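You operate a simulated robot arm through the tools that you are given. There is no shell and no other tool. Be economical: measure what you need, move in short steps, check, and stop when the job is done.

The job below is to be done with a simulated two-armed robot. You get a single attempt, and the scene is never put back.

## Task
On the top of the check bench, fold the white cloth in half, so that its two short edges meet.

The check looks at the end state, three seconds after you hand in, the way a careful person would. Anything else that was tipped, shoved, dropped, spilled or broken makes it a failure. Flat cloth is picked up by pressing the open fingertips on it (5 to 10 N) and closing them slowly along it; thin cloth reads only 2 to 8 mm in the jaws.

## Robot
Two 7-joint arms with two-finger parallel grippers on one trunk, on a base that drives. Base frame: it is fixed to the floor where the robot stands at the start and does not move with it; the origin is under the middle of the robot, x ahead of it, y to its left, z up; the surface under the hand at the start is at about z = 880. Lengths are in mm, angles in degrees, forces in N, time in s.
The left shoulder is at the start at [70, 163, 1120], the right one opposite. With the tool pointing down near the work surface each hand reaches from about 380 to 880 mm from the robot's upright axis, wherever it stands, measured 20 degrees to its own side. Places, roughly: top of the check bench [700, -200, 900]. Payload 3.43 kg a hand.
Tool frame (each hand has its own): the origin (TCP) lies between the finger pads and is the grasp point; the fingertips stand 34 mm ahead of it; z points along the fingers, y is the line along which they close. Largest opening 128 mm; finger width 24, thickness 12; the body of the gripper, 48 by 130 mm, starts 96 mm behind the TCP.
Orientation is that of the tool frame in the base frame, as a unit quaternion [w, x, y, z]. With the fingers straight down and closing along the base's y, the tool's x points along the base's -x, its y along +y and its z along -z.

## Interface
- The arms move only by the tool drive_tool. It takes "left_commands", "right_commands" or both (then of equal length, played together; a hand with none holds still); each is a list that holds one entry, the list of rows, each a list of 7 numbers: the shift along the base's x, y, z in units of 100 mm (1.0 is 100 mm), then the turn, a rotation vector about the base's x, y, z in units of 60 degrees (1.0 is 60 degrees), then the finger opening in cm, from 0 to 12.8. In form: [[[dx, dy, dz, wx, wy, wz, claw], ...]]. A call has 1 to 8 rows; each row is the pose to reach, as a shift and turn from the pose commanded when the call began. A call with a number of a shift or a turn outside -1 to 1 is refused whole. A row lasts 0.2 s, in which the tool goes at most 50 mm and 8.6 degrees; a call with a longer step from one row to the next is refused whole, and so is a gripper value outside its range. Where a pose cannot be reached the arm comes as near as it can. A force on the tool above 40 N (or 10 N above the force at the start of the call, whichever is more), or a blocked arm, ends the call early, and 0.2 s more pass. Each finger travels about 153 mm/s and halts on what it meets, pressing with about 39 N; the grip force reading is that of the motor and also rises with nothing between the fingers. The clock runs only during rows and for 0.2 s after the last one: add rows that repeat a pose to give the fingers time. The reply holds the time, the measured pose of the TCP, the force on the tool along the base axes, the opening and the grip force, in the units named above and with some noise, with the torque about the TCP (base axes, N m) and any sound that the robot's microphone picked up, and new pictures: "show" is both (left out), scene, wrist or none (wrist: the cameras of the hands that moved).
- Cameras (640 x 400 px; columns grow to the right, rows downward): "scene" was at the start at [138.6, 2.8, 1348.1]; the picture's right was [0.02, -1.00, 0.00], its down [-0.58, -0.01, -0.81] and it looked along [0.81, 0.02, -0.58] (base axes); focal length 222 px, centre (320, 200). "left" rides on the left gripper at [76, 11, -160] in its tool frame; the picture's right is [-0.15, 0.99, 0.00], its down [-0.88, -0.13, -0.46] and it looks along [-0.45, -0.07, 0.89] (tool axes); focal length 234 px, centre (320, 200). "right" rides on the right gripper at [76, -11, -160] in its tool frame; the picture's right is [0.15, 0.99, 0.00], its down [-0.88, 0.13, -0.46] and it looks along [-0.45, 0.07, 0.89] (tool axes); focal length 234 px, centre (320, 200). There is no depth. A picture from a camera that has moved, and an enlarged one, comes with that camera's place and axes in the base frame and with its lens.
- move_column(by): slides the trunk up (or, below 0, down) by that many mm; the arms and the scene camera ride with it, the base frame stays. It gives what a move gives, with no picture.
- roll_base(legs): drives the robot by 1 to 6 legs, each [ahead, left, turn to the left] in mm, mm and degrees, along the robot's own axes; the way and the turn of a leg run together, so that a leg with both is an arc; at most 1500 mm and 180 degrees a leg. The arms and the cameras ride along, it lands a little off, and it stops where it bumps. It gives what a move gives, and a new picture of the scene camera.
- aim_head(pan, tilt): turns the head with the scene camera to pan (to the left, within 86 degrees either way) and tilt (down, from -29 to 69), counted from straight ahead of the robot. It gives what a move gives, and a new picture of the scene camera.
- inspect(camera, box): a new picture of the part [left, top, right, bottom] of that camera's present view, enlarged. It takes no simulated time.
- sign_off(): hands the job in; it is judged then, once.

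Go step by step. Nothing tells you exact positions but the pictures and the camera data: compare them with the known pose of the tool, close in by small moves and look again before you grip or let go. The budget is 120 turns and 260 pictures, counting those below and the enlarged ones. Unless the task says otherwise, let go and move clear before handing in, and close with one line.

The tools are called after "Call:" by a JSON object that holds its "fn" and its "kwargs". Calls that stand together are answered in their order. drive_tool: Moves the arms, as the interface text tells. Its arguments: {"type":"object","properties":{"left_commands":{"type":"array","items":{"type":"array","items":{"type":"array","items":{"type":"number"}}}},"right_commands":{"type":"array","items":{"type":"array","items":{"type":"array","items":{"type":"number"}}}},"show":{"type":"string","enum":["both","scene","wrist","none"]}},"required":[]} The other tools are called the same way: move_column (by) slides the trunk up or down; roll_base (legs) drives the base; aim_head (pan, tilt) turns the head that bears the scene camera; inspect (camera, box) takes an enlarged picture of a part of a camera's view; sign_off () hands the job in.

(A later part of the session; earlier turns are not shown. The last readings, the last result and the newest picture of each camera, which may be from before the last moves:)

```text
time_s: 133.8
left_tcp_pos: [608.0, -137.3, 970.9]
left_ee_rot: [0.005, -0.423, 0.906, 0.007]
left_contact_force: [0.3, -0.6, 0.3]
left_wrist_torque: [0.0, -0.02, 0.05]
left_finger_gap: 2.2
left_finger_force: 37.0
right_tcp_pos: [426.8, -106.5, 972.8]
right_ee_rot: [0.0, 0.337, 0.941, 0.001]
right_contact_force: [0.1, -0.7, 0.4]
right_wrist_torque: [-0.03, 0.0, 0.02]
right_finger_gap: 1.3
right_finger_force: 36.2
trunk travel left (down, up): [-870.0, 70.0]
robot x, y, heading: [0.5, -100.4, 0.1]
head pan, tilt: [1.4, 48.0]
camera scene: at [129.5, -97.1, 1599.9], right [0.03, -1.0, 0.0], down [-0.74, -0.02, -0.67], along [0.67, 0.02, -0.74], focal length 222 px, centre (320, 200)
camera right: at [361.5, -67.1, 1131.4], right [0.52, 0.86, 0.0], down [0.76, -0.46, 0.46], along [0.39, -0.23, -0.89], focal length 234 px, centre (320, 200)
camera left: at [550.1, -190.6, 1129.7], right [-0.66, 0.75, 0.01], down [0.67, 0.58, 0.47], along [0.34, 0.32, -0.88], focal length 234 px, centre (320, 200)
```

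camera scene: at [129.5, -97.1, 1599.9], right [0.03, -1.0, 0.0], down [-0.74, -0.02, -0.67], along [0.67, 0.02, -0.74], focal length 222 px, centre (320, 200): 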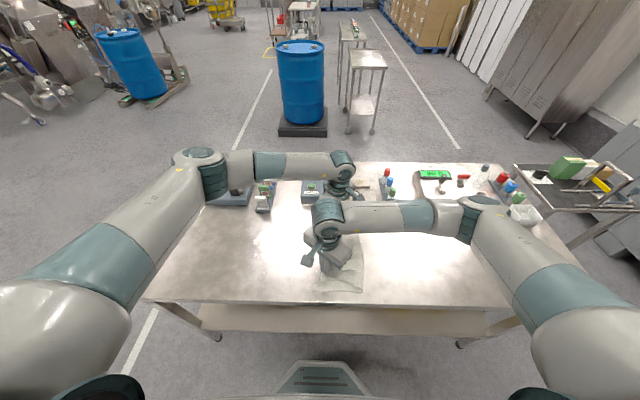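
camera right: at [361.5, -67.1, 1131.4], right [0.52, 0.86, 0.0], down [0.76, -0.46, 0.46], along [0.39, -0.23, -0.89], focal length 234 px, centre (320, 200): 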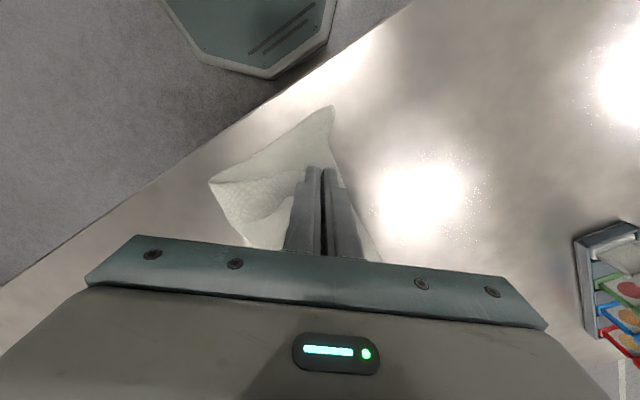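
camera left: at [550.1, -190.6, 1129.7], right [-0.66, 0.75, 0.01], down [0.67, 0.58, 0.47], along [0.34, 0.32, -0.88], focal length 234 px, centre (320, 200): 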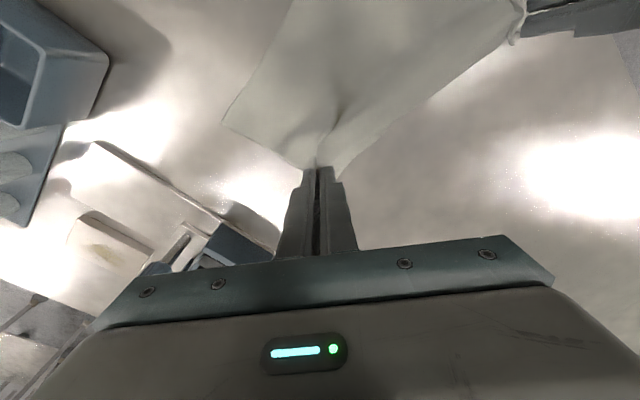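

The lower edge hasn't moved. I'll make the last move outward and down, so the tips land on the lower corners.

Call:
{"fn": "drive_tool", "kwargs": {"right_commands": [[[-0.03, 0.06, -0.12, 0, 0, 0, 0], [-0.06, 0.12, -0.24, 0, 0, 0, 0], [-0.08, 0.16, -0.36, 0, 0, 0, 0], [-0.09, 0.19, -0.46, 0, 0, 0, 0], [-0.09, 0.19, -0.49, 0, 0, 0, 0], [-0.09, 0.19, -0.49, 0, 0, 0, 0]]], "left_commands": [[[0.02, 0.03, -0.12, 0, 0, 0, 0], [0.05, 0.06, -0.24, 0, 0, 0, 0], [0.07, 0.08, -0.36, 0, 0, 0, 0], [0.08, 0.09, -0.44, 0, 0, 0, 0], [0.08, 0.09, -0.47, 0, 0, 0, 0], [0.08, 0.09, -0.47, 0, 0, 0, 0]]], "show": "none"}}

Call:
{"fn": "inspect", "kwargs": {"camera": "right", "box": [180, 80, 460, 255]}}

Call:
{"fn": "inspect", "kwargs": {"camera": "left", "box": [180, 0, 540, 225]}}

Call:
{"fn": "inspect", "kwargs": {"camera": "scene", "box": [280, 210, 400, 310]}}

```text
time_s: 135.2
left_tcp_pos: [616.5, -128.5, 924.9]
left_ee_rot: [0.005, -0.422, 0.907, 0.007]
left_contact_force: [-2.6, 0.6, 0.4]
left_wrist_torque: [0.06, 0.09, 0.0]
left_finger_gap: 2.5
left_finger_force: 36.9
right_tcp_pos: [418.9, -87.8, 923.5]
right_ee_rot: [-0.001, 0.339, 0.941, 0.0]
right_contact_force: [1.7, -0.8, 1.5]
right_wrist_torque: [-0.03, -0.07, -0.01]
right_finger_gap: 1.6
right_finger_force: 36.4
trunk travel left (down, up): [-870.0, 70.0]
robot x, y, heading: [-3.0, -103.2, 0.2]
head pan, tilt: [1.4, 48.0]
```

```text
2.29 times, centred on (320, 168) of right
camera zoom: at [353.2, -48.0, 1082.2], right [0.52, 0.86, 0.0], down [0.76, -0.46, 0.46], along [0.39, -0.24, -0.89], focal length 535 px, centre (320, 274)
```

zoom: 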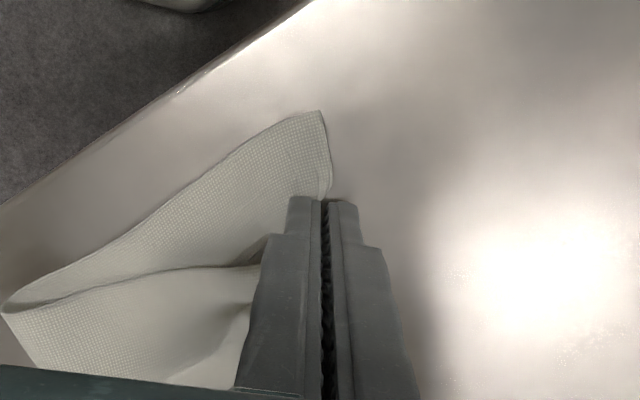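

```text
1.78 times, centred on (360, 112) of left
camera zoom: at [558.6, -181.5, 1082.7], right [-0.66, 0.75, 0.01], down [0.67, 0.58, 0.47], along [0.34, 0.32, -0.88], focal length 416 px, centre (249, 356)
```

zoom: 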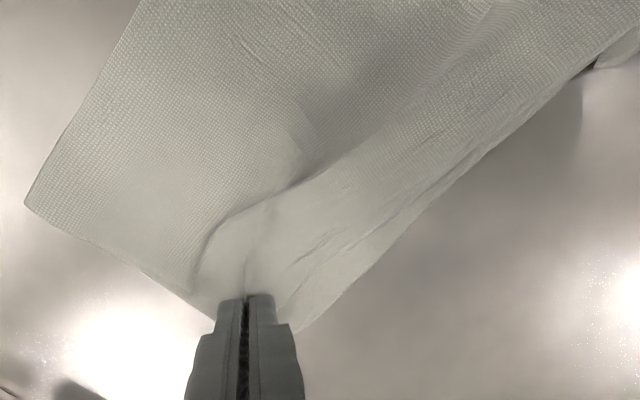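

```text
4.00 times, centred on (340, 260) of scene
camera zoom: at [129.7, -96.4, 1599.9], right [0.03, -1.0, 0.0], down [-0.74, -0.02, -0.67], along [0.67, 0.02, -0.74], focal length 888 px, centre (240, -40)
```

zoom: 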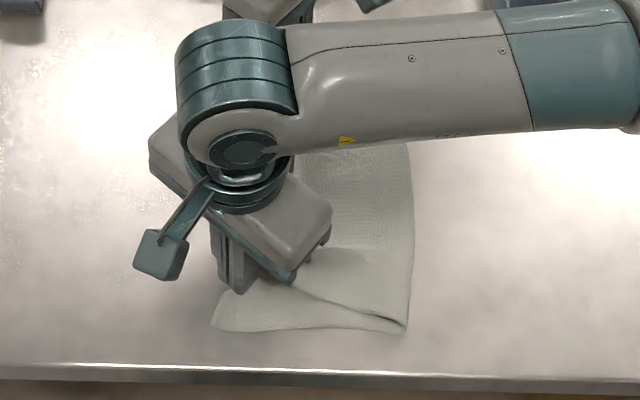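

The far corner coincides almost exactly. The near one needs about 15 mm more toward −x.

Call:
{"fn": "drive_tool", "kwargs": {"right_commands": [[[0, 0, 0.08, 0, 0, 0, 0], [-0.05, 0.02, 0.1, 0, 0, 0, 0], [-0.1, 0.04, 0.1, 0, 0, 0, 0], [-0.15, 0.05, 0.06, 0, 0, 0, 0], [-0.15, 0.05, 0.0, 0, 0, 0, 0], [-0.15, 0.05, -0.02, 0, 0, 0, 0]]], "show": "none"}}

Call:
{"fn": "inspect", "kwargs": {"camera": "right", "box": [180, 80, 460, 255]}}

Call:
{"fn": "inspect", "kwargs": {"camera": "left", "box": [180, 0, 540, 225]}}

```text
time_s: 136.6
left_tcp_pos: [615.3, -128.0, 924.3]
left_ee_rot: [0.004, -0.422, 0.906, 0.007]
left_contact_force: [-14.9, 3.3, 1.0]
left_wrist_torque: [0.14, 0.51, -0.14]
left_finger_gap: 2.5
left_finger_force: 37.3
right_tcp_pos: [403.9, -82.9, 921.6]
right_ee_rot: [0.001, 0.339, 0.941, 0.001]
right_contact_force: [13.8, -4.3, 1.5]
right_wrist_torque: [-0.13, -0.44, 0.12]
right_finger_gap: 1.9
right_finger_force: 36.3
trunk travel left (down, up): [-870.0, 70.0]
robot x, y, heading: [-5.6, -97.9, 0.3]
head pan, tilt: [1.4, 48.0]
```

```text
2.29 times, centred on (320, 168) of right
camera zoom: at [338.0, -42.7, 1080.5], right [0.52, 0.86, 0.0], down [0.76, -0.46, 0.46], along [0.39, -0.24, -0.89], focal length 535 px, centre (320, 274)
```

zoom: 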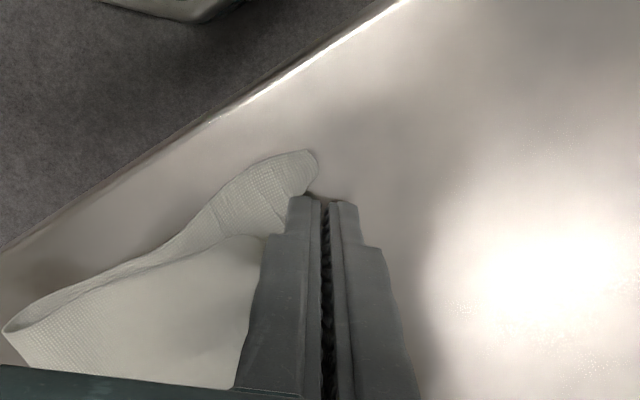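

```text
1.78 times, centred on (360, 112) of left
camera zoom: at [558.0, -181.5, 1082.7], right [-0.66, 0.75, 0.01], down [0.67, 0.58, 0.47], along [0.34, 0.32, -0.88], focal length 416 px, centre (249, 356)
```

zoom: 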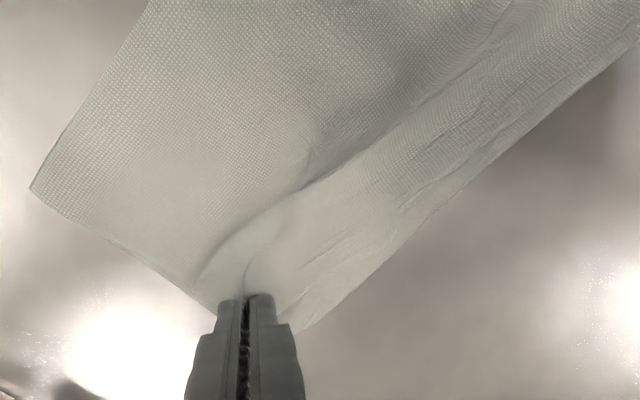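

The edge is now taut, and the corners coincide. I'll ease 6 mm, lower to light contact, and open both slowly.

Call:
{"fn": "drive_tool", "kwargs": {"right_commands": [[[0.04, 0, -0.02, 0, 0, 0, 0], [0.06, 0, -0.03, 0, 0, 0, 0], [0.06, 0, -0.04, 0, 0, 0, 0.5], [0.06, 0, -0.04, 0, 0, 0, 1.0], [0.06, 0, -0.04, 0, 0, 0, 1.6], [0.06, 0, -0.04, 0, 0, 0, 2.4], [0.06, 0, -0.04, 0, 0, 0, 3.2], [0.06, 0, -0.04, 0, 0, 0, 3.8]]], "left_commands": [[[-0.01, 0, -0.03, 0, 0, 0, 0], [-0.01, 0, -0.05, 0, 0, 0, 0], [-0.01, 0, -0.06, 0, 0, 0, 0.5], [-0.01, 0, -0.06, 0, 0, 0, 1.0], [-0.01, 0, -0.06, 0, 0, 0, 1.6], [-0.01, 0, -0.06, 0, 0, 0, 2.4], [-0.01, 0, -0.06, 0, 0, 0, 3.2], [-0.01, 0, -0.06, 0, 0, 0, 3.8]]], "show": "none"}}

Call:
{"fn": "drive_tool", "kwargs": {"right_commands": [[[0, 0, 0.1, 0, 0, 0, 3.8], [0, 0, 0.4, 0, 0, 0, 3.8], [0, 0, 0.8, 0, 0, 0, 3.8], [0, -0.3, 1.0, 0, 0, 0, 3.8], [0, -0.7, 1.0, 0, 0, 0, 3.8], [0, -1.0, 1.0, 0, 0, 0, 3.8]]], "left_commands": [[[0, 0, 0.1, 0, 0, 0, 3.8], [0, 0, 0.4, 0, 0, 0, 3.8], [0, 0, 0.8, 0, 0, 0, 3.8], [0, 0.3, 1.0, 0, 0, 0, 3.8], [0, 0.7, 1.0, 0, 0, 0, 3.8], [0, 1.0, 1.0, 0, 0, 0, 3.8]]], "show": "none"}}

Call:
{"fn": "drive_tool", "kwargs": {"right_commands": [[[0, -0.4, 0, 0, 0, 0, 3.8], [0, -0.8, 0, 0, 0, 0, 3.8], [0, -1.0, 0, 0, 0, 0, 3.8]]], "left_commands": [[[0, 0.4, 0, 0, 0, 0, 3.8], [0, 0.8, 0, 0, 0, 0, 3.8], [0, 1.0, 0, 0, 0, 0, 3.8]]], "show": "none"}}

Call:
{"fn": "inspect", "kwargs": {"camera": "scene", "box": [290, 200, 400, 310]}}

```text
time_s: 138.4
left_tcp_pos: [613.9, -126.7, 920.4]
left_ee_rot: [0.005, -0.422, 0.907, 0.007]
left_contact_force: [-0.5, -0.2, 0.4]
left_wrist_torque: [-0.01, 0.02, 0.0]
left_finger_gap: 37.8
left_finger_force: 0.0
right_tcp_pos: [409.4, -82.9, 916.3]
right_ee_rot: [0.0, 0.339, 0.941, -0.001]
right_contact_force: [1.7, 2.4, 14.0]
right_wrist_torque: [-0.25, -0.03, 0.02]
right_finger_gap: 36.8
right_finger_force: 0.1
trunk travel left (down, up): [-870.0, 70.0]
robot x, y, heading: [2.9, -100.9, -0.1]
head pan, tilt: [1.4, 48.0]
```

```text
time_s: 139.8
left_tcp_pos: [614.1, -27.4, 1019.5]
left_ee_rot: [0.006, -0.421, 0.907, 0.007]
left_contact_force: [0.2, 0.3, -0.3]
left_wrist_torque: [-0.01, 0.0, -0.01]
left_finger_gap: 38.2
left_finger_force: 0.1
right_tcp_pos: [409.1, -182.1, 1017.2]
right_ee_rot: [0.0, 0.338, 0.941, 0.001]
right_contact_force: [-0.7, 0.0, 0.0]
right_wrist_torque: [-0.03, -0.01, -0.01]
right_finger_gap: 38.0
right_finger_force: 0.0
trunk travel left (down, up): [-870.0, 70.0]
robot x, y, heading: [-2.6, -99.6, -0.1]
head pan, tilt: [1.4, 48.0]
```

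```text
time_s: 140.6
left_tcp_pos: [616.2, 70.9, 1018.5]
left_ee_rot: [0.005, -0.422, 0.907, 0.007]
left_contact_force: [0.0, 0.1, 0.7]
left_wrist_torque: [-0.01, -0.02, 0.01]
left_finger_gap: 38.1
left_finger_force: 0.0
right_tcp_pos: [409.6, -284.3, 1017.5]
right_ee_rot: [0.0, 0.338, 0.941, 0.0]
right_contact_force: [-0.2, -0.2, -0.6]
right_wrist_torque: [0.01, 0.03, -0.02]
right_finger_gap: 38.0
right_finger_force: 0.1
trunk travel left (down, up): [-870.0, 70.0]
robot x, y, heading: [1.0, -102.8, -0.0]
head pan, tilt: [1.4, 48.0]
```

```text
3.64 times, centred on (345, 255) of scene
camera zoom: at [129.8, -96.4, 1599.9], right [0.03, -1.0, 0.0], down [-0.74, -0.02, -0.67], along [0.67, 0.02, -0.74], focal length 808 px, centre (229, 0)
```

zoom: 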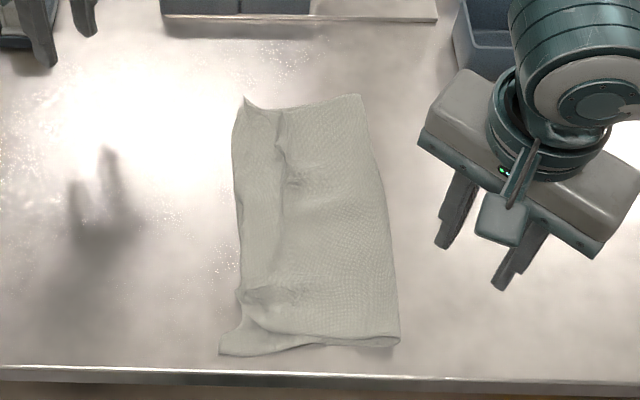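

That looks very good. I'll zoom in on the meeting edges.

Call:
{"fn": "inspect", "kwargs": {"camera": "scene", "box": [345, 222, 362, 234]}}

Call:
{"fn": "inspect", "kwargs": {"camera": "scene", "box": [345, 224, 405, 302]}}

Call:
{"fn": "inspect", "kwargs": {"camera": "left", "box": [240, 0, 600, 150]}}

Call:
{"fn": "inspect", "kwargs": {"camera": "right", "box": [300, 20, 620, 220]}}

```text
16.00 times, centred on (354, 228) of scene
camera zoom: at [129.8, -96.4, 1599.9], right [0.03, -1.0, 0.0], down [-0.74, -0.02, -0.67], along [0.67, 0.02, -0.74], focal length 3554 px, centre (-216, -248)
```

zoom: 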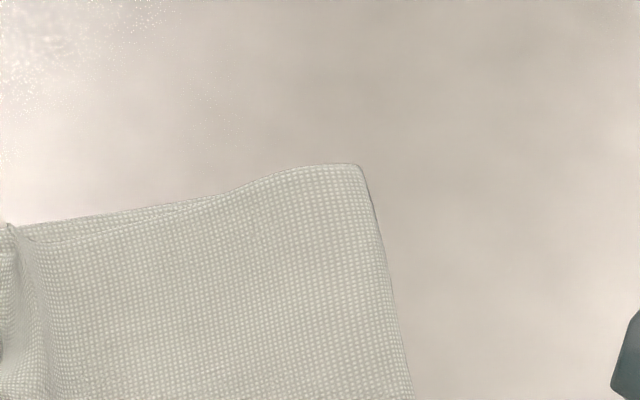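

```text
5.13 times, centred on (375, 263) of scene
camera zoom: at [129.8, -96.4, 1599.9], right [0.03, -1.0, 0.0], down [-0.74, -0.02, -0.67], along [0.67, 0.02, -0.74], focal length 1139 px, centre (38, -123)
```

zoom: 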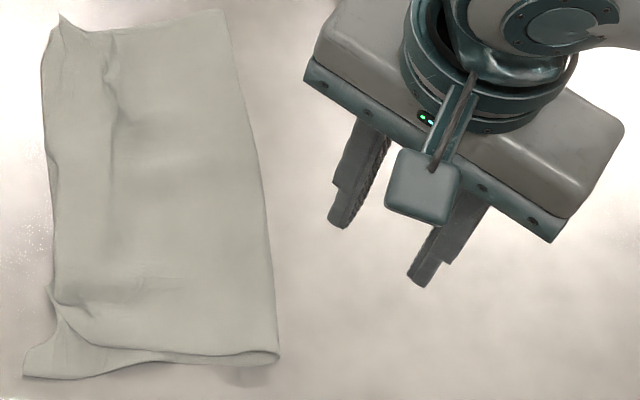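

```text
1.78 times, centred on (420, 75) of left
camera zoom: at [557.7, 18.3, 1177.4], right [-0.66, 0.75, 0.01], down [0.67, 0.58, 0.47], along [0.34, 0.32, -0.88], focal length 416 px, centre (142, 422)
```

zoom: 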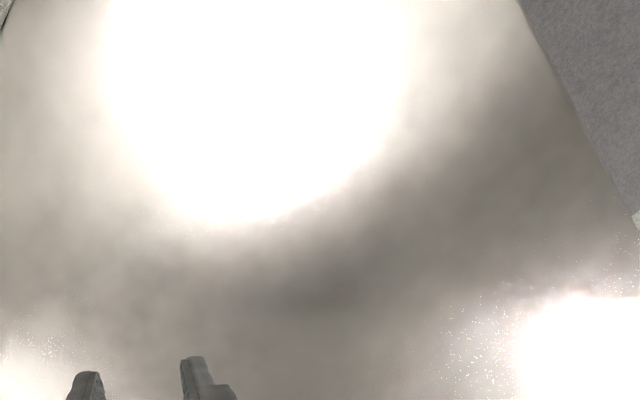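

```text
2.00 times, centred on (460, 120) of right
camera zoom: at [344.0, -243.7, 1176.6], right [0.52, 0.86, 0.0], down [0.76, -0.46, 0.46], along [0.39, -0.24, -0.89], focal length 468 px, centre (40, 360)
```

zoom: 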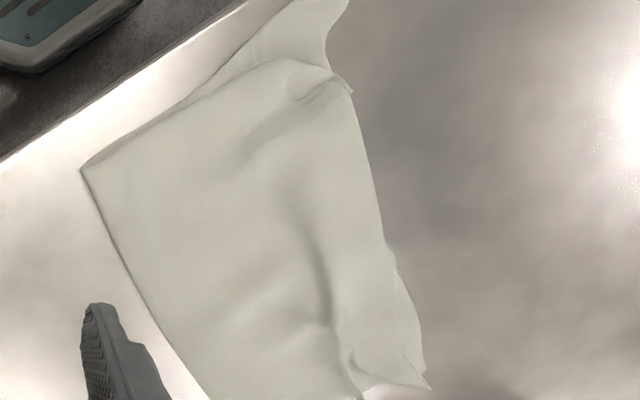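

The edges meet along the middle and far end. Only the near top corner sits about 40 mm inside the lower corner, with a small wrinkle holding the slack. I'll anchor the stack with the left hand and draw that top corner out with the right.

Call:
{"fn": "drive_tool", "kwargs": {"right_commands": [[[0.05, 0.3, 0, 0, 0, 0, 3.8], [0.1, 0.6, 0, 0, 0, 0, 3.8], [0.15, 0.9, 0, 0, 0, 0, 3.8]]], "left_commands": [[[-0.1, -0.33, 0, 0, 0, 0, 2], [-0.2, -0.66, 0, 0, 0, 0, 0], [-0.3, -1.0, 0, 0, 0, 0, 0]]], "show": "none"}}

Call:
{"fn": "drive_tool", "kwargs": {"right_commands": [[[0.01, 0.3, 0, 0, 0, 0, 3.8], [0.02, 0.6, -0.2, 0, 0, 0, 3.8], [0.02, 0.82, -0.5, 0, 0, 0, 3.8]]], "left_commands": [[[-0.05, -0.33, 0, 0, 0, 0, 0], [-0.1, -0.66, 0, 0, 0, 0, 0], [-0.1, -1.0, 0, 0, 0, 0, 0]]], "show": "none"}}

Call:
{"fn": "drive_tool", "kwargs": {"left_commands": [[[0, -0.2, -0.3, 0, 0, 0, 0], [0, -0.4, -0.6, 0, 0, 0, 0], [0, -0.45, -0.9, 0, 0, 0, 0]]], "right_commands": [[[0, 0, -0.1, 0, 0, 0, 3.8], [0, 0, -0.25, 0, 0, 0, 3.8], [0, 0, -0.35, 0, 0, 0, 3.8]]], "show": "wrist"}}

```text
time_s: 141.4
left_tcp_pos: [585.2, -29.3, 1018.4]
left_ee_rot: [0.006, -0.422, 0.906, 0.007]
left_contact_force: [-0.4, 0.1, 0.6]
left_wrist_torque: [0.02, 0.0, 0.03]
left_finger_gap: 0.0
left_finger_force: 33.0
right_tcp_pos: [425.4, -193.3, 1017.1]
right_ee_rot: [0.001, 0.339, 0.941, 0.0]
right_contact_force: [0.4, 0.8, 0.3]
right_wrist_torque: [0.03, -0.03, 0.04]
right_finger_gap: 38.2
right_finger_force: 0.0
trunk travel left (down, up): [-870.0, 70.0]
robot x, y, heading: [-0.4, -98.5, -0.1]
head pan, tilt: [1.4, 48.0]
```

```text
time_s: 142.2
left_tcp_pos: [575.9, -128.8, 1019.6]
left_ee_rot: [0.006, -0.422, 0.907, 0.007]
left_contact_force: [-0.2, 0.0, 0.2]
left_wrist_torque: [0.04, 0.01, 0.01]
left_finger_gap: 0.0
left_finger_force: 32.6
right_tcp_pos: [427.2, -111.0, 966.1]
right_ee_rot: [-0.001, 0.339, 0.941, 0.001]
right_contact_force: [0.4, 0.0, 0.9]
right_wrist_torque: [0.0, 0.01, 0.0]
right_finger_gap: 38.0
right_finger_force: 0.0
trunk travel left (down, up): [-870.0, 70.0]
robot x, y, heading: [0.1, -100.3, 0.0]
head pan, tilt: [1.4, 48.0]
```

```text
time_s: 143.0
left_tcp_pos: [577.0, -173.4, 928.7]
left_ee_rot: [0.005, -0.422, 0.907, 0.007]
left_contact_force: [0.3, -0.1, 0.2]
left_wrist_torque: [0.02, 0.04, 0.0]
left_finger_gap: 0.2
left_finger_force: 32.9
right_tcp_pos: [425.6, -109.4, 931.7]
right_ee_rot: [0.0, 0.338, 0.941, 0.0]
right_contact_force: [0.3, -0.3, 0.5]
right_wrist_torque: [-0.01, 0.01, -0.02]
right_finger_gap: 37.8
right_finger_force: 0.0
trunk travel left (down, up): [-870.0, 70.0]
robot x, y, heading: [2.7, -96.6, 0.2]
head pan, tilt: [1.4, 48.0]
camera right: at [360.6, -70.2, 1091.2], right [0.52, 0.86, 0.0], down [0.76, -0.46, 0.46], along [0.39, -0.24, -0.89], focal length 234 px, centre (320, 200)
camera left: at [518.7, -226.3, 1086.4], right [-0.66, 0.75, 0.01], down [0.67, 0.58, 0.47], along [0.34, 0.32, -0.88], focal length 234 px, centre (320, 200)
```

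right: 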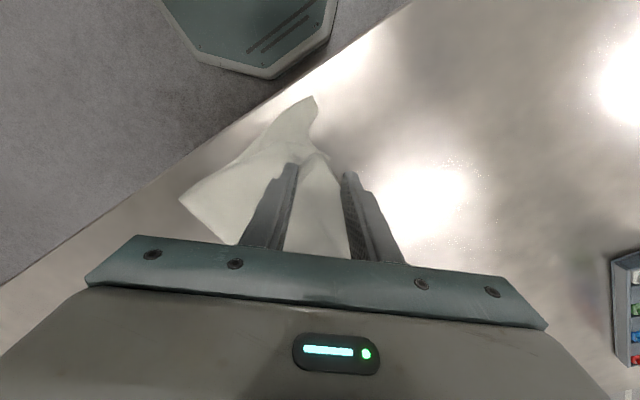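
left: 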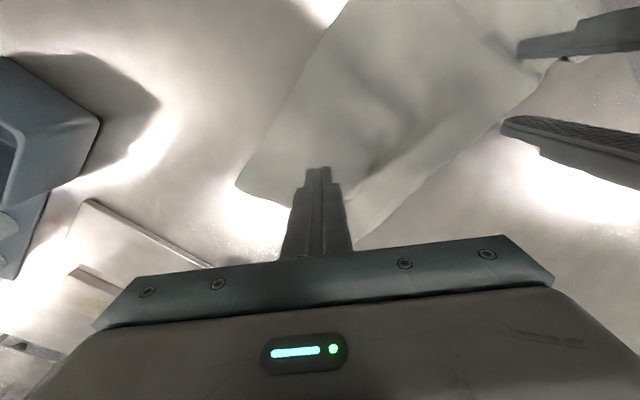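

Call:
{"fn": "inspect", "kwargs": {"camera": "right", "box": [220, 80, 380, 180]}}

```text
4.00 times, centred on (300, 130) of right
camera zoom: at [360.6, -70.2, 1091.2], right [0.52, 0.86, 0.0], down [0.76, -0.46, 0.46], along [0.39, -0.24, -0.89], focal length 937 px, centre (400, 480)
```

zoom: 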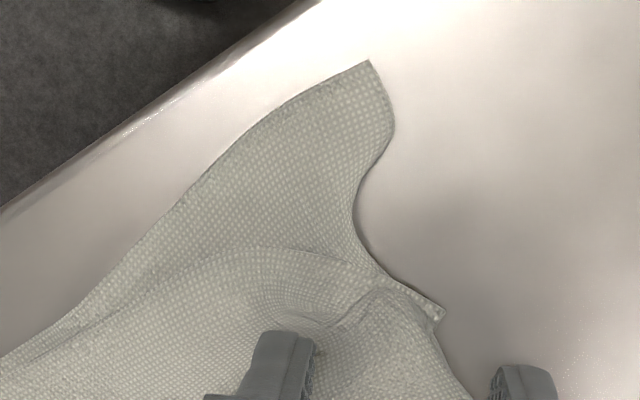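

The top near corner tip is at (421,−97) and lies between the fingers. I'll anchor with the left and pinch it lightly with the right.

Call:
{"fn": "drive_tool", "kwargs": {"left_commands": [[[0, 0, -0.08, 0, 0, 0, 0], [0, 0, -0.12, 0, 0, 0, 0], [0, 0, -0.13, 0, 0, 0, 0], [0, 0, -0.13, 0, 0, 0, 0], [0, 0, -0.13, 0, 0, 0, 0], [0, 0, -0.13, 0, 0, 0, 0], [0, 0, -0.13, 0, 0, 0, 0], [0, 0, -0.13, 0, 0, 0, 0]]], "right_commands": [[[0, 0, -0.08, 0, 0, 0, 3.8], [0, 0, -0.13, 0, 0, 0, 3.8], [0, 0, -0.145, 0, 0, 0, 3.5], [0, 0, -0.145, 0, 0, 0, 3.0], [0, 0, -0.145, 0, 0, 0, 2.5], [0, 0, -0.145, 0, 0, 0, 2.0], [0, 0, -0.145, 0, 0, 0, 1.5], [0, 0, -0.145, 0, 0, 0, 1.0]]], "show": "none"}}

Call:
{"fn": "drive_tool", "kwargs": {"right_commands": [[[0, 0, 0, 0, 0, 0, 0.5], [0, 0, 0, 0, 0, 0, 0], [0, 0, 0, 0, 0, 0, 0], [0, 0, 0.08, 0, 0, 0, 0], [0, 0, 0.16, 0, 0, 0, 0], [0, 0, 0.16, 0, 0, 0, 0]]], "show": "none"}}

Call:
{"fn": "inspect", "kwargs": {"camera": "right", "box": [180, 60, 420, 210]}}

```text
time_s: 144.8
left_tcp_pos: [575.6, -173.3, 917.8]
left_ee_rot: [0.005, -0.422, 0.907, 0.006]
left_contact_force: [-0.8, 0.6, 3.4]
left_wrist_torque: [-0.05, 0.01, -0.01]
left_finger_gap: 0.0
left_finger_force: 32.7
right_tcp_pos: [426.2, -110.2, 919.3]
right_ee_rot: [0.0, 0.339, 0.941, 0.0]
right_contact_force: [0.5, 0.8, 5.4]
right_wrist_torque: [0.01, 0.01, 0.02]
right_finger_gap: 10.5
right_finger_force: 0.5
trunk travel left (down, up): [-870.0, 70.0]
robot x, y, heading: [-3.9, -100.2, -0.0]
head pan, tilt: [1.4, 48.0]
```

```text
time_s: 146.2
left_tcp_pos: [575.6, -174.0, 915.1]
left_ee_rot: [0.006, -0.422, 0.907, 0.007]
left_contact_force: [-0.8, 0.2, 5.7]
left_wrist_torque: [-0.04, 0.03, -0.01]
left_finger_gap: 0.0
left_finger_force: 33.0
right_tcp_pos: [427.0, -110.5, 933.1]
right_ee_rot: [0.001, 0.339, 0.941, 0.0]
right_contact_force: [0.0, -0.2, 0.5]
right_wrist_torque: [0.0, 0.0, 0.03]
right_finger_gap: 2.9
right_finger_force: 37.3
trunk travel left (down, up): [-870.0, 70.0]
robot x, y, heading: [-1.2, -98.0, 0.2]
head pan, tilt: [1.4, 48.0]
```

```text
2.67 times, centred on (300, 135) of right
camera zoom: at [360.6, -70.7, 1093.0], right [0.52, 0.86, 0.0], down [0.76, -0.46, 0.46], along [0.39, -0.24, -0.89], focal length 624 px, centre (373, 373)
```

zoom: 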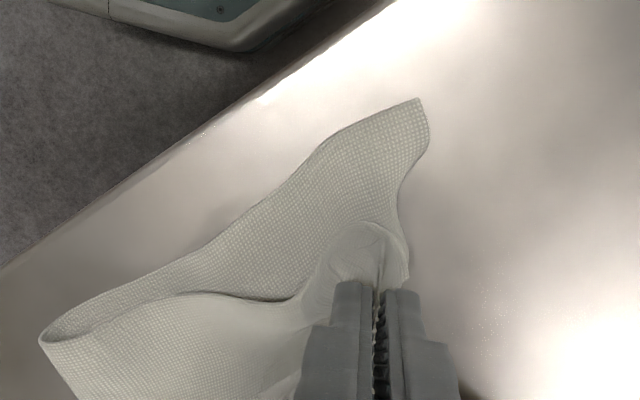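

The top corner is held, with its lobe ahead of the fingers. I'll draw it toward −x and slightly +y.

Call:
{"fn": "drive_tool", "kwargs": {"right_commands": [[[-0.06, 0.02, 0, 0, 0, 0, 0], [-0.12, 0.04, 0, 0, 0, 0, 0], [-0.18, 0.06, 0, 0, 0, 0, 0], [-0.24, 0.08, 0, 0, 0, 0, 0], [-0.3, 0.09, 0, 0, 0, 0, 0], [-0.3, 0.09, -0.06, 0, 0, 0, 0]]], "show": "none"}}

Call:
{"fn": "inspect", "kwargs": {"camera": "right", "box": [180, 60, 420, 210]}}

Call:
{"fn": "inspect", "kwargs": {"camera": "left", "box": [220, 0, 620, 250]}}

```text
time_s: 147.6
left_tcp_pos: [574.9, -174.0, 916.6]
left_ee_rot: [0.005, -0.422, 0.907, 0.008]
left_contact_force: [-1.9, 0.6, 5.8]
left_wrist_torque: [0.01, 0.1, -0.03]
left_finger_gap: 0.1
left_finger_force: 32.7
right_tcp_pos: [395.5, -102.4, 928.0]
right_ee_rot: [0.001, 0.338, 0.941, 0.0]
right_contact_force: [1.9, -0.8, 0.5]
right_wrist_torque: [-0.01, -0.06, 0.03]
right_finger_gap: 2.7
right_finger_force: 37.1
trunk travel left (down, up): [-870.0, 70.0]
robot x, y, heading: [-0.3, -96.1, -0.1]
head pan, tilt: [1.4, 48.0]
```

```text
2.67 times, centred on (300, 135) of right
camera zoom: at [330.0, -61.8, 1086.6], right [0.52, 0.86, 0.0], down [0.76, -0.46, 0.46], along [0.39, -0.24, -0.89], focal length 624 px, centre (373, 373)
```

zoom: 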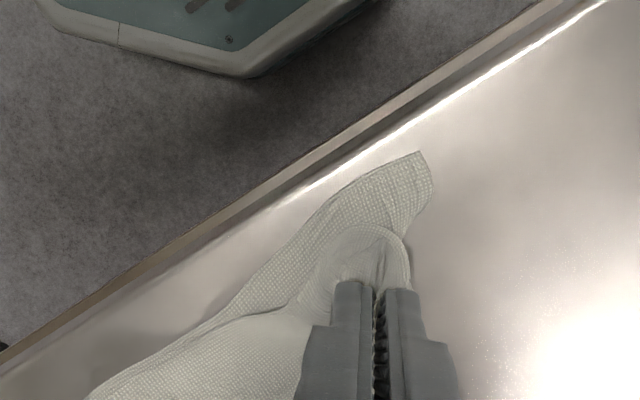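

```text
1.60 times, centred on (420, 125) of left
camera zoom: at [517.4, -226.7, 1074.4], right [-0.66, 0.75, 0.01], down [0.67, 0.58, 0.47], along [0.34, 0.32, -0.88], focal length 375 px, centre (160, 320)
```

zoom: 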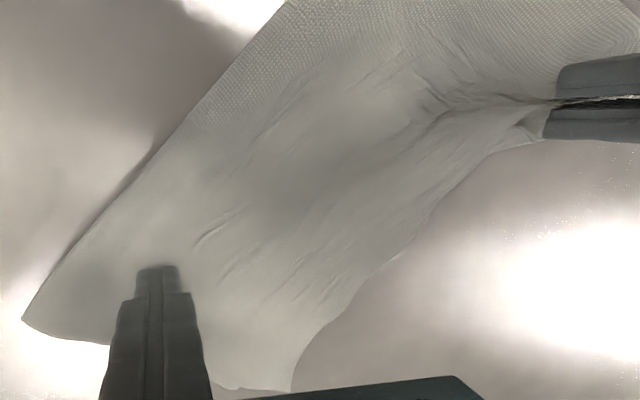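

The top is drawn taut, and the corners are now about 25 mm apart or better. I'll lower slightly and open without pressing, then back off.

Call:
{"fn": "drive_tool", "kwargs": {"right_commands": [[[0.02, 0, -0.06, 0, 0, 0, 0], [0.03, 0, -0.09, 0, 0, 0, 0], [0.03, 0, -0.09, 0, 0, 0, 0.6], [0.03, 0, -0.09, 0, 0, 0, 1.4], [0.03, 0, -0.09, 0, 0, 0, 2.4], [0.03, 0, -0.09, 0, 0, 0, 3.4], [0.03, 0, 0.2, 0, 0, 0, 3.4], [0.03, 0, 0.6, 0, 0, 0, 3.4]]], "show": "none"}}

Call:
{"fn": "drive_tool", "kwargs": {"right_commands": [[[0, -0.3, 0.3, 0, 0, 0, 3.4], [0, -0.6, 0.4, 0, 0, 0, 3.4], [0, -1.0, 0.4, 0, 0, 0, 3.4]]], "left_commands": [[[0, 0, 0.3, 0, 0, 0, 0], [0, 0.2, 0.7, 0, 0, 0, 0], [0, 0.6, 0.9, 0, 0, 0, 0]]], "show": "none"}}

Call:
{"fn": "drive_tool", "kwargs": {"right_commands": [[[0, -0.4, 0, 0, 0, 0, 3.4], [0, -0.8, 0, 0, 0, 0, 3.4], [0, -1.0, 0, 0, 0, 0, 3.4]]], "left_commands": [[[0, 0.4, 0, 0, 0, 0, 0], [0, 0.8, 0, 0, 0, 0, 0], [0, 1.0, 0, 0, 0, 0, 0]]], "show": "none"}}

Call:
{"fn": "inspect", "kwargs": {"camera": "scene", "box": [295, 215, 385, 310]}}

Call:
{"fn": "inspect", "kwargs": {"camera": "right", "box": [300, 0, 640, 212]}}

```text
time_s: 149.4
left_tcp_pos: [576.8, -173.1, 916.4]
left_ee_rot: [0.005, -0.422, 0.907, 0.007]
left_contact_force: [-0.1, 0.0, 4.6]
left_wrist_torque: [-0.02, 0.03, 0.0]
left_finger_gap: 0.0
left_finger_force: 32.8
right_tcp_pos: [398.2, -101.3, 986.4]
right_ee_rot: [0.0, 0.338, 0.941, 0.0]
right_contact_force: [0.2, 0.2, 0.6]
right_wrist_torque: [0.04, 0.0, 0.0]
right_finger_gap: 34.0
right_finger_force: 0.0
trunk travel left (down, up): [-870.0, 70.0]
robot x, y, heading: [-0.8, -101.8, -0.2]
head pan, tilt: [1.4, 48.0]
```

```text
time_s: 150.2
left_tcp_pos: [574.4, -112.8, 1005.1]
left_ee_rot: [0.005, -0.422, 0.907, 0.007]
left_contact_force: [-0.4, 0.8, -0.3]
left_wrist_torque: [-0.01, -0.02, 0.02]
left_finger_gap: 0.1
left_finger_force: 32.9
right_tcp_pos: [399.7, -201.9, 1028.5]
right_ee_rot: [0.0, 0.338, 0.941, 0.0]
right_contact_force: [-1.0, -0.8, -0.1]
right_wrist_torque: [0.05, -0.01, 0.01]
right_finger_gap: 34.2
right_finger_force: 0.0
trunk travel left (down, up): [-870.0, 70.0]
robot x, y, heading: [1.5, -101.2, 0.1]
head pan, tilt: [1.4, 48.0]
```

```text
time_s: 151.0
left_tcp_pos: [575.6, -13.2, 1005.6]
left_ee_rot: [0.005, -0.422, 0.907, 0.008]
left_contact_force: [-0.4, 0.7, -0.3]
left_wrist_torque: [-0.02, 0.05, -0.02]
left_finger_gap: 0.0
left_finger_force: 33.3
right_tcp_pos: [400.3, -300.9, 1027.9]
right_ee_rot: [0.0, 0.338, 0.941, 0.0]
right_contact_force: [0.7, -0.7, -0.3]
right_wrist_torque: [0.01, 0.0, -0.01]
right_finger_gap: 34.0
right_finger_force: 0.0
trunk travel left (down, up): [-870.0, 70.0]
robot x, y, heading: [2.5, -98.2, 0.1]
head pan, tilt: [1.4, 48.0]
```

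```text
4.21 times, centred on (340, 262) of scene
camera zoom: at [129.7, -96.7, 1599.9], right [0.03, -1.0, 0.0], down [-0.74, -0.02, -0.67], along [0.67, 0.02, -0.74], focal length 935 px, centre (236, -63)
```

zoom: 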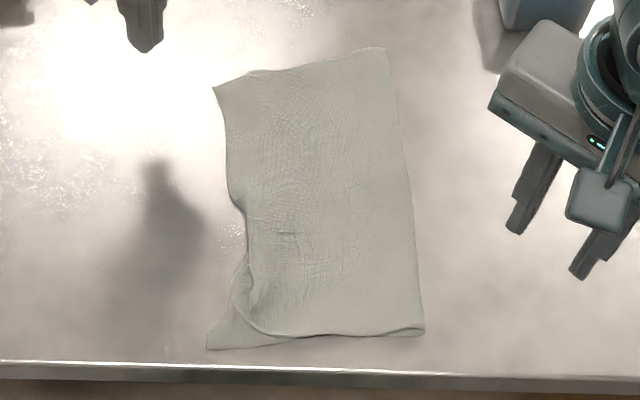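

```text
1.88 times, centred on (470, 106) of right
camera zoom: at [334.4, -260.8, 1187.1], right [0.52, 0.86, 0.0], down [0.76, -0.46, 0.46], along [0.39, -0.23, -0.89], focal length 441 px, centre (38, 377)
```

zoom: 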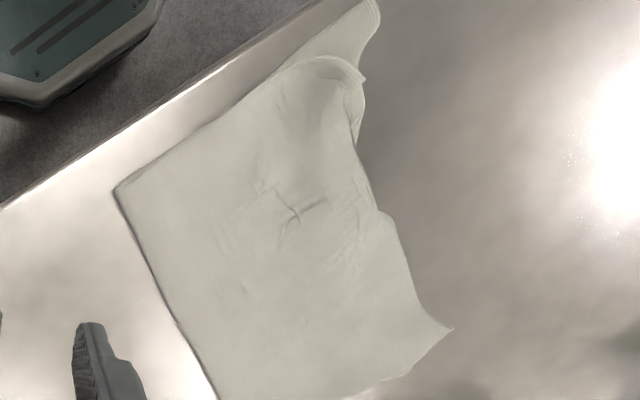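

Nearly there: the far corners coincide and the edges run together, with the near corner off by about 35 mm. One more gentle pull of that top corner, with the stack anchored more firmly.

Call:
{"fn": "drive_tool", "kwargs": {"right_commands": [[[0.03, 0.4, 0, 0, 0, 0, 3.4], [0.06, 0.8, 0, 0, 0, 0, 3.4], [0.08, 1.0, 0, 0, 0, 0, 3.4]]], "left_commands": [[[0, -0.4, 0, 0, 0, 0, 0], [0, -0.8, 0, 0, 0, 0, 0], [0, -1.0, 0, 0, 0, 0, 0]]], "show": "none"}}

Call:
{"fn": "drive_tool", "kwargs": {"right_commands": [[[0.01, 0.4, -0.1, 0, 0, 0, 3.4], [0.03, 0.8, -0.3, 0, 0, 0, 3.4], [0.03, 1.0, -0.6, 0, 0, 0, 3.4], [0.03, 1.06, -0.85, 0, 0, 0, 3.4]]], "left_commands": [[[0, -0.3, -0.2, 0, 0, 0, 0], [0, -0.5, -0.5, 0, 0, 0, 0], [0, -0.55, -0.75, 0, 0, 0, 0], [0, -0.55, -0.78, 0, 0, 0, 0]]], "show": "none"}}

Call:
{"fn": "drive_tool", "kwargs": {"right_commands": [[[0, 0.03, -0.4, 0, 0, 0, 3.4], [0, 0.06, -0.8, 0, 0, 0, 3.4]]], "left_commands": [[[0, 0, 0, 0, 0, 0, 0], [0, 0, 0, 0, 0, 0, 0]]], "show": "none"}}

Call:
{"fn": "inspect", "kwargs": {"camera": "right", "box": [200, 60, 440, 210]}}

```text
time_s: 151.8
left_tcp_pos: [575.6, -113.5, 1006.1]
left_ee_rot: [0.005, -0.422, 0.907, 0.007]
left_contact_force: [-0.2, 0.5, -0.7]
left_wrist_torque: [0.02, 0.01, 0.02]
left_finger_gap: 0.0
left_finger_force: 33.3
right_tcp_pos: [407.2, -201.3, 1027.9]
right_ee_rot: [-0.001, 0.338, 0.941, 0.0]
right_contact_force: [-0.4, 0.6, -0.2]
right_wrist_torque: [0.03, 0.01, -0.01]
right_finger_gap: 34.0
right_finger_force: 0.0
trunk travel left (down, up): [-870.0, 70.0]
robot x, y, heading: [0.5, -98.7, -0.1]
head pan, tilt: [1.4, 48.0]
```

```text
refused: 1.06 is not a number from -1 to 1
```

```text
time_s: 152.4
left_tcp_pos: [575.2, -113.9, 1006.6]
left_ee_rot: [0.006, -0.422, 0.907, 0.007]
left_contact_force: [-0.4, -1.0, -0.1]
left_wrist_torque: [0.02, -0.01, 0.01]
left_finger_gap: 0.0
left_finger_force: 33.1
right_tcp_pos: [407.6, -196.7, 947.3]
right_ee_rot: [0.0, 0.339, 0.941, 0.0]
right_contact_force: [0.0, 0.2, -1.3]
right_wrist_torque: [0.01, -0.02, 0.0]
right_finger_gap: 33.8
right_finger_force: 0.1
trunk travel left (down, up): [-870.0, 70.0]
robot x, y, heading: [-1.4, -98.9, -0.1]
head pan, tilt: [1.4, 48.0]
```

```text
2.67 times, centred on (320, 135) of right
camera zoom: at [341.2, -155.9, 1106.7], right [0.52, 0.86, 0.0], down [0.76, -0.46, 0.46], along [0.39, -0.24, -0.89], focal length 624 px, centre (320, 373)
```

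zoom: 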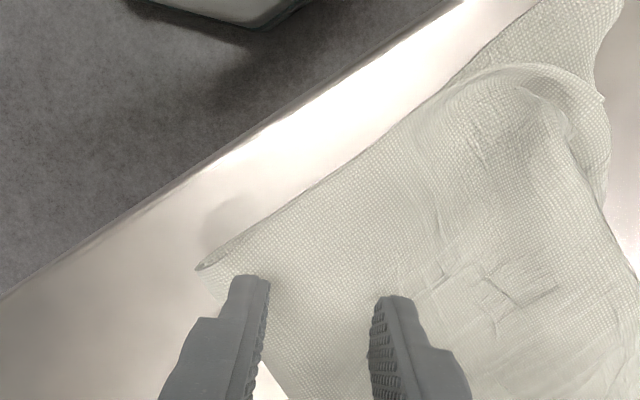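

One call was refused, but all is safe. I'll continue to the grip position.

Call:
{"fn": "drive_tool", "kwargs": {"right_commands": [[[0.01, 0.4, 0.1, 0, 0, 0, 3.4], [0.03, 0.8, 0.1, 0, 0, 0, 3.4], [0.03, 1.0, 0, 0, 0, 0, 3.4], [0.03, 1.0, -0.15, 0, 0, 0, 3.4]]], "left_commands": [[[0, -0.3, -0.2, 0, 0, 0, 0], [0, -0.5, -0.5, 0, 0, 0, 0], [0, -0.55, -0.75, 0, 0, 0, 0], [0, -0.55, -0.78, 0, 0, 0, 0]]], "show": "none"}}

Call:
{"fn": "inspect", "kwargs": {"camera": "right", "box": [220, 70, 400, 182]}}

```text
time_s: 153.4
left_tcp_pos: [575.0, -170.0, 928.5]
left_ee_rot: [0.005, -0.422, 0.907, 0.007]
left_contact_force: [-0.1, 0.3, -0.4]
left_wrist_torque: [0.02, 0.0, -0.01]
left_finger_gap: 0.0
left_finger_force: 33.1
right_tcp_pos: [411.7, -96.1, 932.7]
right_ee_rot: [0.0, 0.338, 0.941, 0.0]
right_contact_force: [-0.5, -0.1, 0.1]
right_wrist_torque: [-0.01, -0.03, 0.02]
right_finger_gap: 34.1
right_finger_force: 0.0
trunk travel left (down, up): [-870.0, 70.0]
robot x, y, heading: [-1.4, -95.9, -0.3]
head pan, tilt: [1.4, 48.0]
```

```text
3.56 times, centred on (310, 126) of right
camera zoom: at [344.4, -55.6, 1091.5], right [0.52, 0.86, 0.0], down [0.76, -0.46, 0.46], along [0.39, -0.23, -0.89], focal length 833 px, centre (356, 463)
```

zoom: 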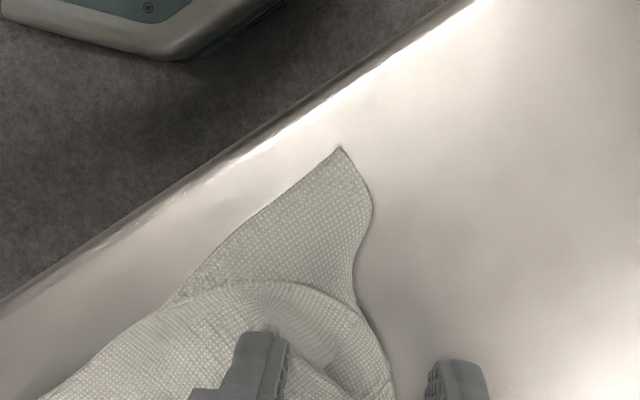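

The top corner lobe is between the fingers. I'll anchor with the left and pinch lightly.

Call:
{"fn": "drive_tool", "kwargs": {"left_commands": [[[0, 0, -0.08, 0, 0, 0, 0], [0, 0, -0.13, 0, 0, 0, 0], [0, 0, -0.14, 0, 0, 0, 0], [0, 0, -0.14, 0, 0, 0, 0], [0, 0, -0.14, 0, 0, 0, 0], [0, 0, -0.14, 0, 0, 0, 0], [0, 0, -0.14, 0, 0, 0, 0], [0, 0, -0.14, 0, 0, 0, 0]]], "right_commands": [[[0, 0, -0.08, 0, 0, 0, 3.4], [0, 0, -0.14, 0, 0, 0, 3.4], [0, 0, -0.155, 0, 0, 0, 3.2], [0, 0, -0.155, 0, 0, 0, 2.7], [0, 0, -0.155, 0, 0, 0, 2.2], [0, 0, -0.155, 0, 0, 0, 1.7], [0, 0, -0.155, 0, 0, 0, 1.2], [0, 0, -0.155, 0, 0, 0, 0.7]]], "show": "none"}}

Call:
{"fn": "drive_tool", "kwargs": {"right_commands": [[[0, 0, 0, 0, 0, 0, 0.3], [0, 0, 0, 0, 0, 0, 0], [0, 0, 0, 0, 0, 0, 0], [0, 0, 0.08, 0, 0, 0, 0], [0, 0, 0.15, 0, 0, 0, 0], [0, 0, 0.15, 0, 0, 0, 0]]], "show": "none"}}

Call:
{"fn": "inspect", "kwargs": {"camera": "right", "box": [200, 70, 400, 195]}}

```text
time_s: 155.2
left_tcp_pos: [575.1, -167.8, 914.5]
left_ee_rot: [0.006, -0.422, 0.907, 0.006]
left_contact_force: [4.5, -0.2, 23.9]
left_wrist_torque: [-0.19, -0.11, 0.02]
left_finger_gap: 0.1
left_finger_force: 33.3
right_tcp_pos: [409.2, -95.8, 918.3]
right_ee_rot: [0.001, 0.339, 0.941, 0.001]
right_contact_force: [0.5, 0.3, 5.0]
right_wrist_torque: [0.02, -0.04, 0.02]
right_finger_gap: 6.6
right_finger_force: 0.0
trunk travel left (down, up): [-870.0, 70.0]
robot x, y, heading: [2.0, -96.4, 0.1]
head pan, tilt: [1.4, 48.0]
```

```text
time_s: 156.6
left_tcp_pos: [575.3, -167.9, 916.3]
left_ee_rot: [0.006, -0.422, 0.907, 0.006]
left_contact_force: [4.9, -0.2, 33.5]
left_wrist_torque: [-0.23, -0.15, 0.04]
left_finger_gap: 0.1
left_finger_force: 33.1
right_tcp_pos: [410.4, -95.8, 931.9]
right_ee_rot: [0.001, 0.34, 0.941, 0.0]
right_contact_force: [0.5, -0.2, 0.1]
right_wrist_torque: [-0.02, -0.02, 0.02]
right_finger_gap: 2.4
right_finger_force: 37.1
trunk travel left (down, up): [-870.0, 70.0]
robot x, y, heading: [-0.5, -102.0, -0.0]
head pan, tilt: [1.4, 48.0]
```

```text
3.20 times, centred on (300, 132) of right
camera zoom: at [342.9, -55.3, 1091.9], right [0.52, 0.86, 0.0], down [0.76, -0.46, 0.46], along [0.39, -0.24, -0.89], focal length 749 px, centre (384, 416)
```

zoom: 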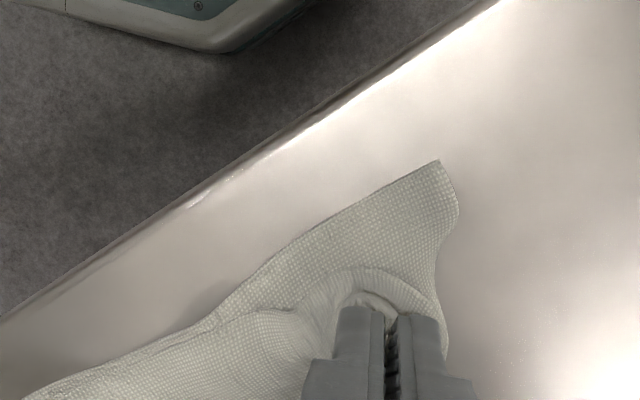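

Held. I'll pull it over the lower corner, easing the anchor slightly.

Call:
{"fn": "drive_tool", "kwargs": {"right_commands": [[[-0.05, 0.03, 0, 0, 0, 0, 0], [-0.1, 0.06, 0, 0, 0, 0, 0], [-0.15, 0.09, 0, 0, 0, 0, 0], [-0.2, 0.12, 0, 0, 0, 0, 0], [-0.25, 0.15, 0, 0, 0, 0, 0], [-0.25, 0.15, -0.05, 0, 0, 0, 0]]], "left_commands": [[[0, 0, 0.012, 0, 0, 0, 0], [0, 0, 0.015, 0, 0, 0, 0], [0, 0, 0.015, 0, 0, 0, 0], [0, 0, 0.015, 0, 0, 0, 0], [0, 0, 0.015, 0, 0, 0, 0], [0, 0, 0.015, 0, 0, 0, 0]]], "show": "none"}}

Call:
{"fn": "inspect", "kwargs": {"camera": "right", "box": [200, 70, 400, 195]}}

```text
time_s: 158.0
left_tcp_pos: [574.1, -168.5, 916.0]
left_ee_rot: [0.004, -0.422, 0.907, 0.007]
left_contact_force: [-4.6, 1.8, 16.8]
left_wrist_torque: [-0.06, 0.17, -0.08]
left_finger_gap: 0.0
left_finger_force: 32.9
right_tcp_pos: [384.5, -81.3, 927.4]
right_ee_rot: [0.001, 0.339, 0.941, 0.0]
right_contact_force: [5.7, -2.9, 0.3]
right_wrist_torque: [-0.03, -0.11, 0.03]
right_finger_gap: 2.1
right_finger_force: 36.9
trunk travel left (down, up): [-870.0, 70.0]
robot x, y, heading: [1.4, -101.5, 0.1]
head pan, tilt: [1.4, 48.0]
```

```text
3.20 times, centred on (300, 132) of right
camera zoom: at [318.8, -40.9, 1086.4], right [0.52, 0.86, 0.0], down [0.76, -0.46, 0.46], along [0.39, -0.24, -0.89], focal length 749 px, centre (384, 416)
```

zoom: 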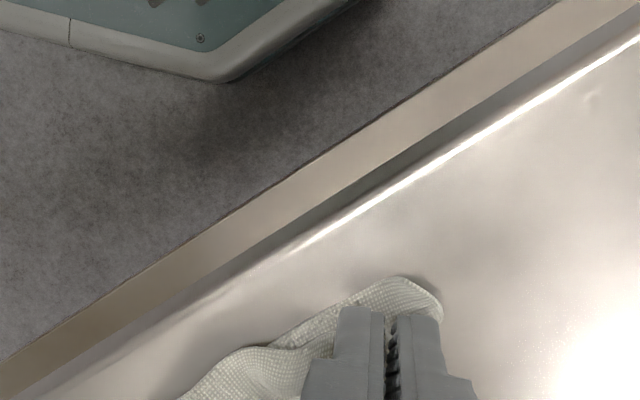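

The two near corners now coincide. I'll lower a touch, open without pressing, and back both hands off.

Call:
{"fn": "drive_tool", "kwargs": {"right_commands": [[[0.01, 0, -0.05, 0, 0, 0, 0], [0.02, 0, -0.08, 0, 0, 0, 0], [0.02, 0, -0.08, 0, 0, 0, 0.6], [0.02, 0, -0.08, 0, 0, 0, 1.4], [0.02, 0, -0.08, 0, 0, 0, 2.4], [0.02, 0, -0.08, 0, 0, 0, 3.4], [0.02, 0, 0.2, 0, 0, 0, 3.4], [0.02, 0, 0.6, 0, 0, 0, 3.4]]], "show": "none"}}

Call:
{"fn": "drive_tool", "kwargs": {"right_commands": [[[0, -0.3, 0.3, 0, 0, 0, 3.4], [0, -0.6, 0.5, 0, 0, 0, 3.4], [0, -1.0, 0.5, 0, 0, 0, 3.4]]], "left_commands": [[[0, 0, 0.3, 0, 0, 0, 0], [0, 0.2, 0.7, 0, 0, 0, 0], [0, 0.6, 0.9, 0, 0, 0, 0]]], "show": "none"}}

Call:
{"fn": "drive_tool", "kwargs": {"right_commands": [[[0, -0.4, 0, 0, 0, 0, 3.4], [0, -0.8, 0, 0, 0, 0, 3.4], [0, -1.0, 0, 0, 0, 0, 3.4]]], "left_commands": [[[0, 0.4, 0, 0, 0, 0, 0], [0, 0.8, 0, 0, 0, 0, 0], [0, 1.0, 0, 0, 0, 0, 0]]], "show": "none"}}

Call:
{"fn": "inspect", "kwargs": {"camera": "scene", "box": [295, 215, 385, 310]}}

Call:
{"fn": "inspect", "kwargs": {"camera": "right", "box": [300, 0, 640, 212]}}

```text
time_s: 159.8
left_tcp_pos: [574.3, -168.2, 916.3]
left_ee_rot: [0.006, -0.422, 0.907, 0.006]
left_contact_force: [-0.6, -0.1, 7.9]
left_wrist_torque: [-0.09, 0.03, 0.03]
left_finger_gap: 0.2
left_finger_force: 33.5
right_tcp_pos: [387.4, -80.3, 987.5]
right_ee_rot: [0.0, 0.338, 0.941, 0.0]
right_contact_force: [0.2, 0.3, -0.5]
right_wrist_torque: [-0.04, -0.03, -0.04]
right_finger_gap: 34.1
right_finger_force: 0.1
trunk travel left (down, up): [-870.0, 70.0]
robot x, y, heading: [0.4, -99.4, 0.2]
head pan, tilt: [1.4, 48.0]
```

```text
time_s: 160.6
left_tcp_pos: [575.2, -107.6, 1007.0]
left_ee_rot: [0.005, -0.423, 0.906, 0.006]
left_contact_force: [0.3, 0.5, 0.3]
left_wrist_torque: [0.03, -0.02, 0.01]
left_finger_gap: 0.0
left_finger_force: 33.3
right_tcp_pos: [387.7, -181.0, 1037.0]
right_ee_rot: [-0.001, 0.34, 0.94, -0.001]
right_contact_force: [-0.2, 0.8, -0.3]
right_wrist_torque: [0.0, 0.0, -0.03]
right_finger_gap: 34.0
right_finger_force: 0.0
trunk travel left (down, up): [-870.0, 70.0]
robot x, y, heading: [-4.1, -101.1, 0.2]
head pan, tilt: [1.4, 48.0]
```

```text
time_s: 161.4
left_tcp_pos: [574.2, -7.9, 1006.5]
left_ee_rot: [0.006, -0.421, 0.907, 0.007]
left_contact_force: [0.4, -0.3, 0.6]
left_wrist_torque: [0.02, -0.03, 0.01]
left_finger_gap: 0.0
left_finger_force: 33.2
right_tcp_pos: [388.8, -280.9, 1036.9]
right_ee_rot: [0.0, 0.338, 0.941, 0.0]
right_contact_force: [-0.4, -0.8, 0.2]
right_wrist_torque: [0.0, 0.02, -0.02]
right_finger_gap: 34.0
right_finger_force: 0.1
trunk travel left (down, up): [-870.0, 70.0]
robot x, y, heading: [-0.0, -96.1, 0.1]
head pan, tilt: [1.4, 48.0]
```

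```text
4.21 times, centred on (340, 262) of scene
camera zoom: at [129.7, -96.6, 1599.9], right [0.03, -1.0, 0.0], down [-0.74, -0.02, -0.67], along [0.67, 0.02, -0.74], focal length 935 px, centre (236, -63)
```

zoom: 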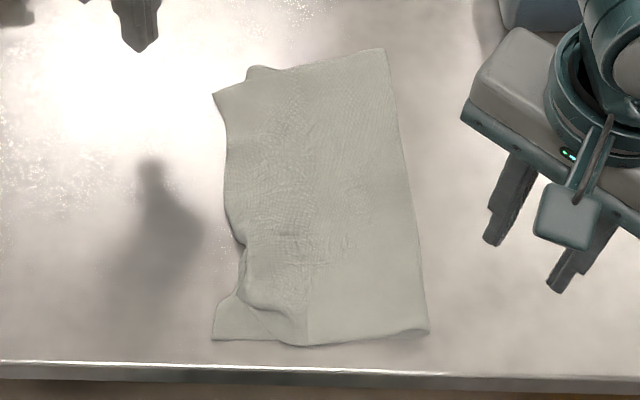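

```text
1.88 times, centred on (470, 106) of right
camera zoom: at [321.9, -241.4, 1195.7], right [0.52, 0.86, 0.0], down [0.76, -0.46, 0.46], along [0.39, -0.24, -0.89], focal length 441 px, centre (38, 377)
```

zoom: 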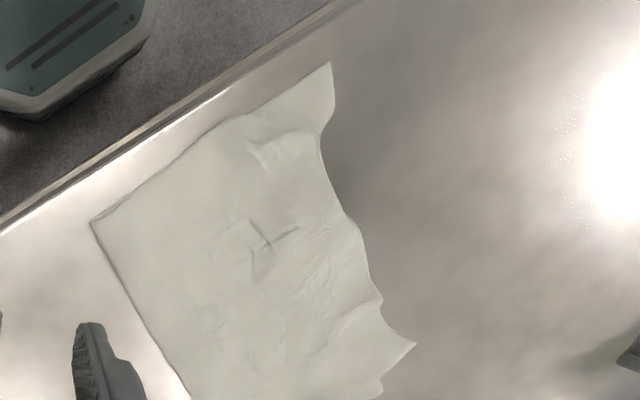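

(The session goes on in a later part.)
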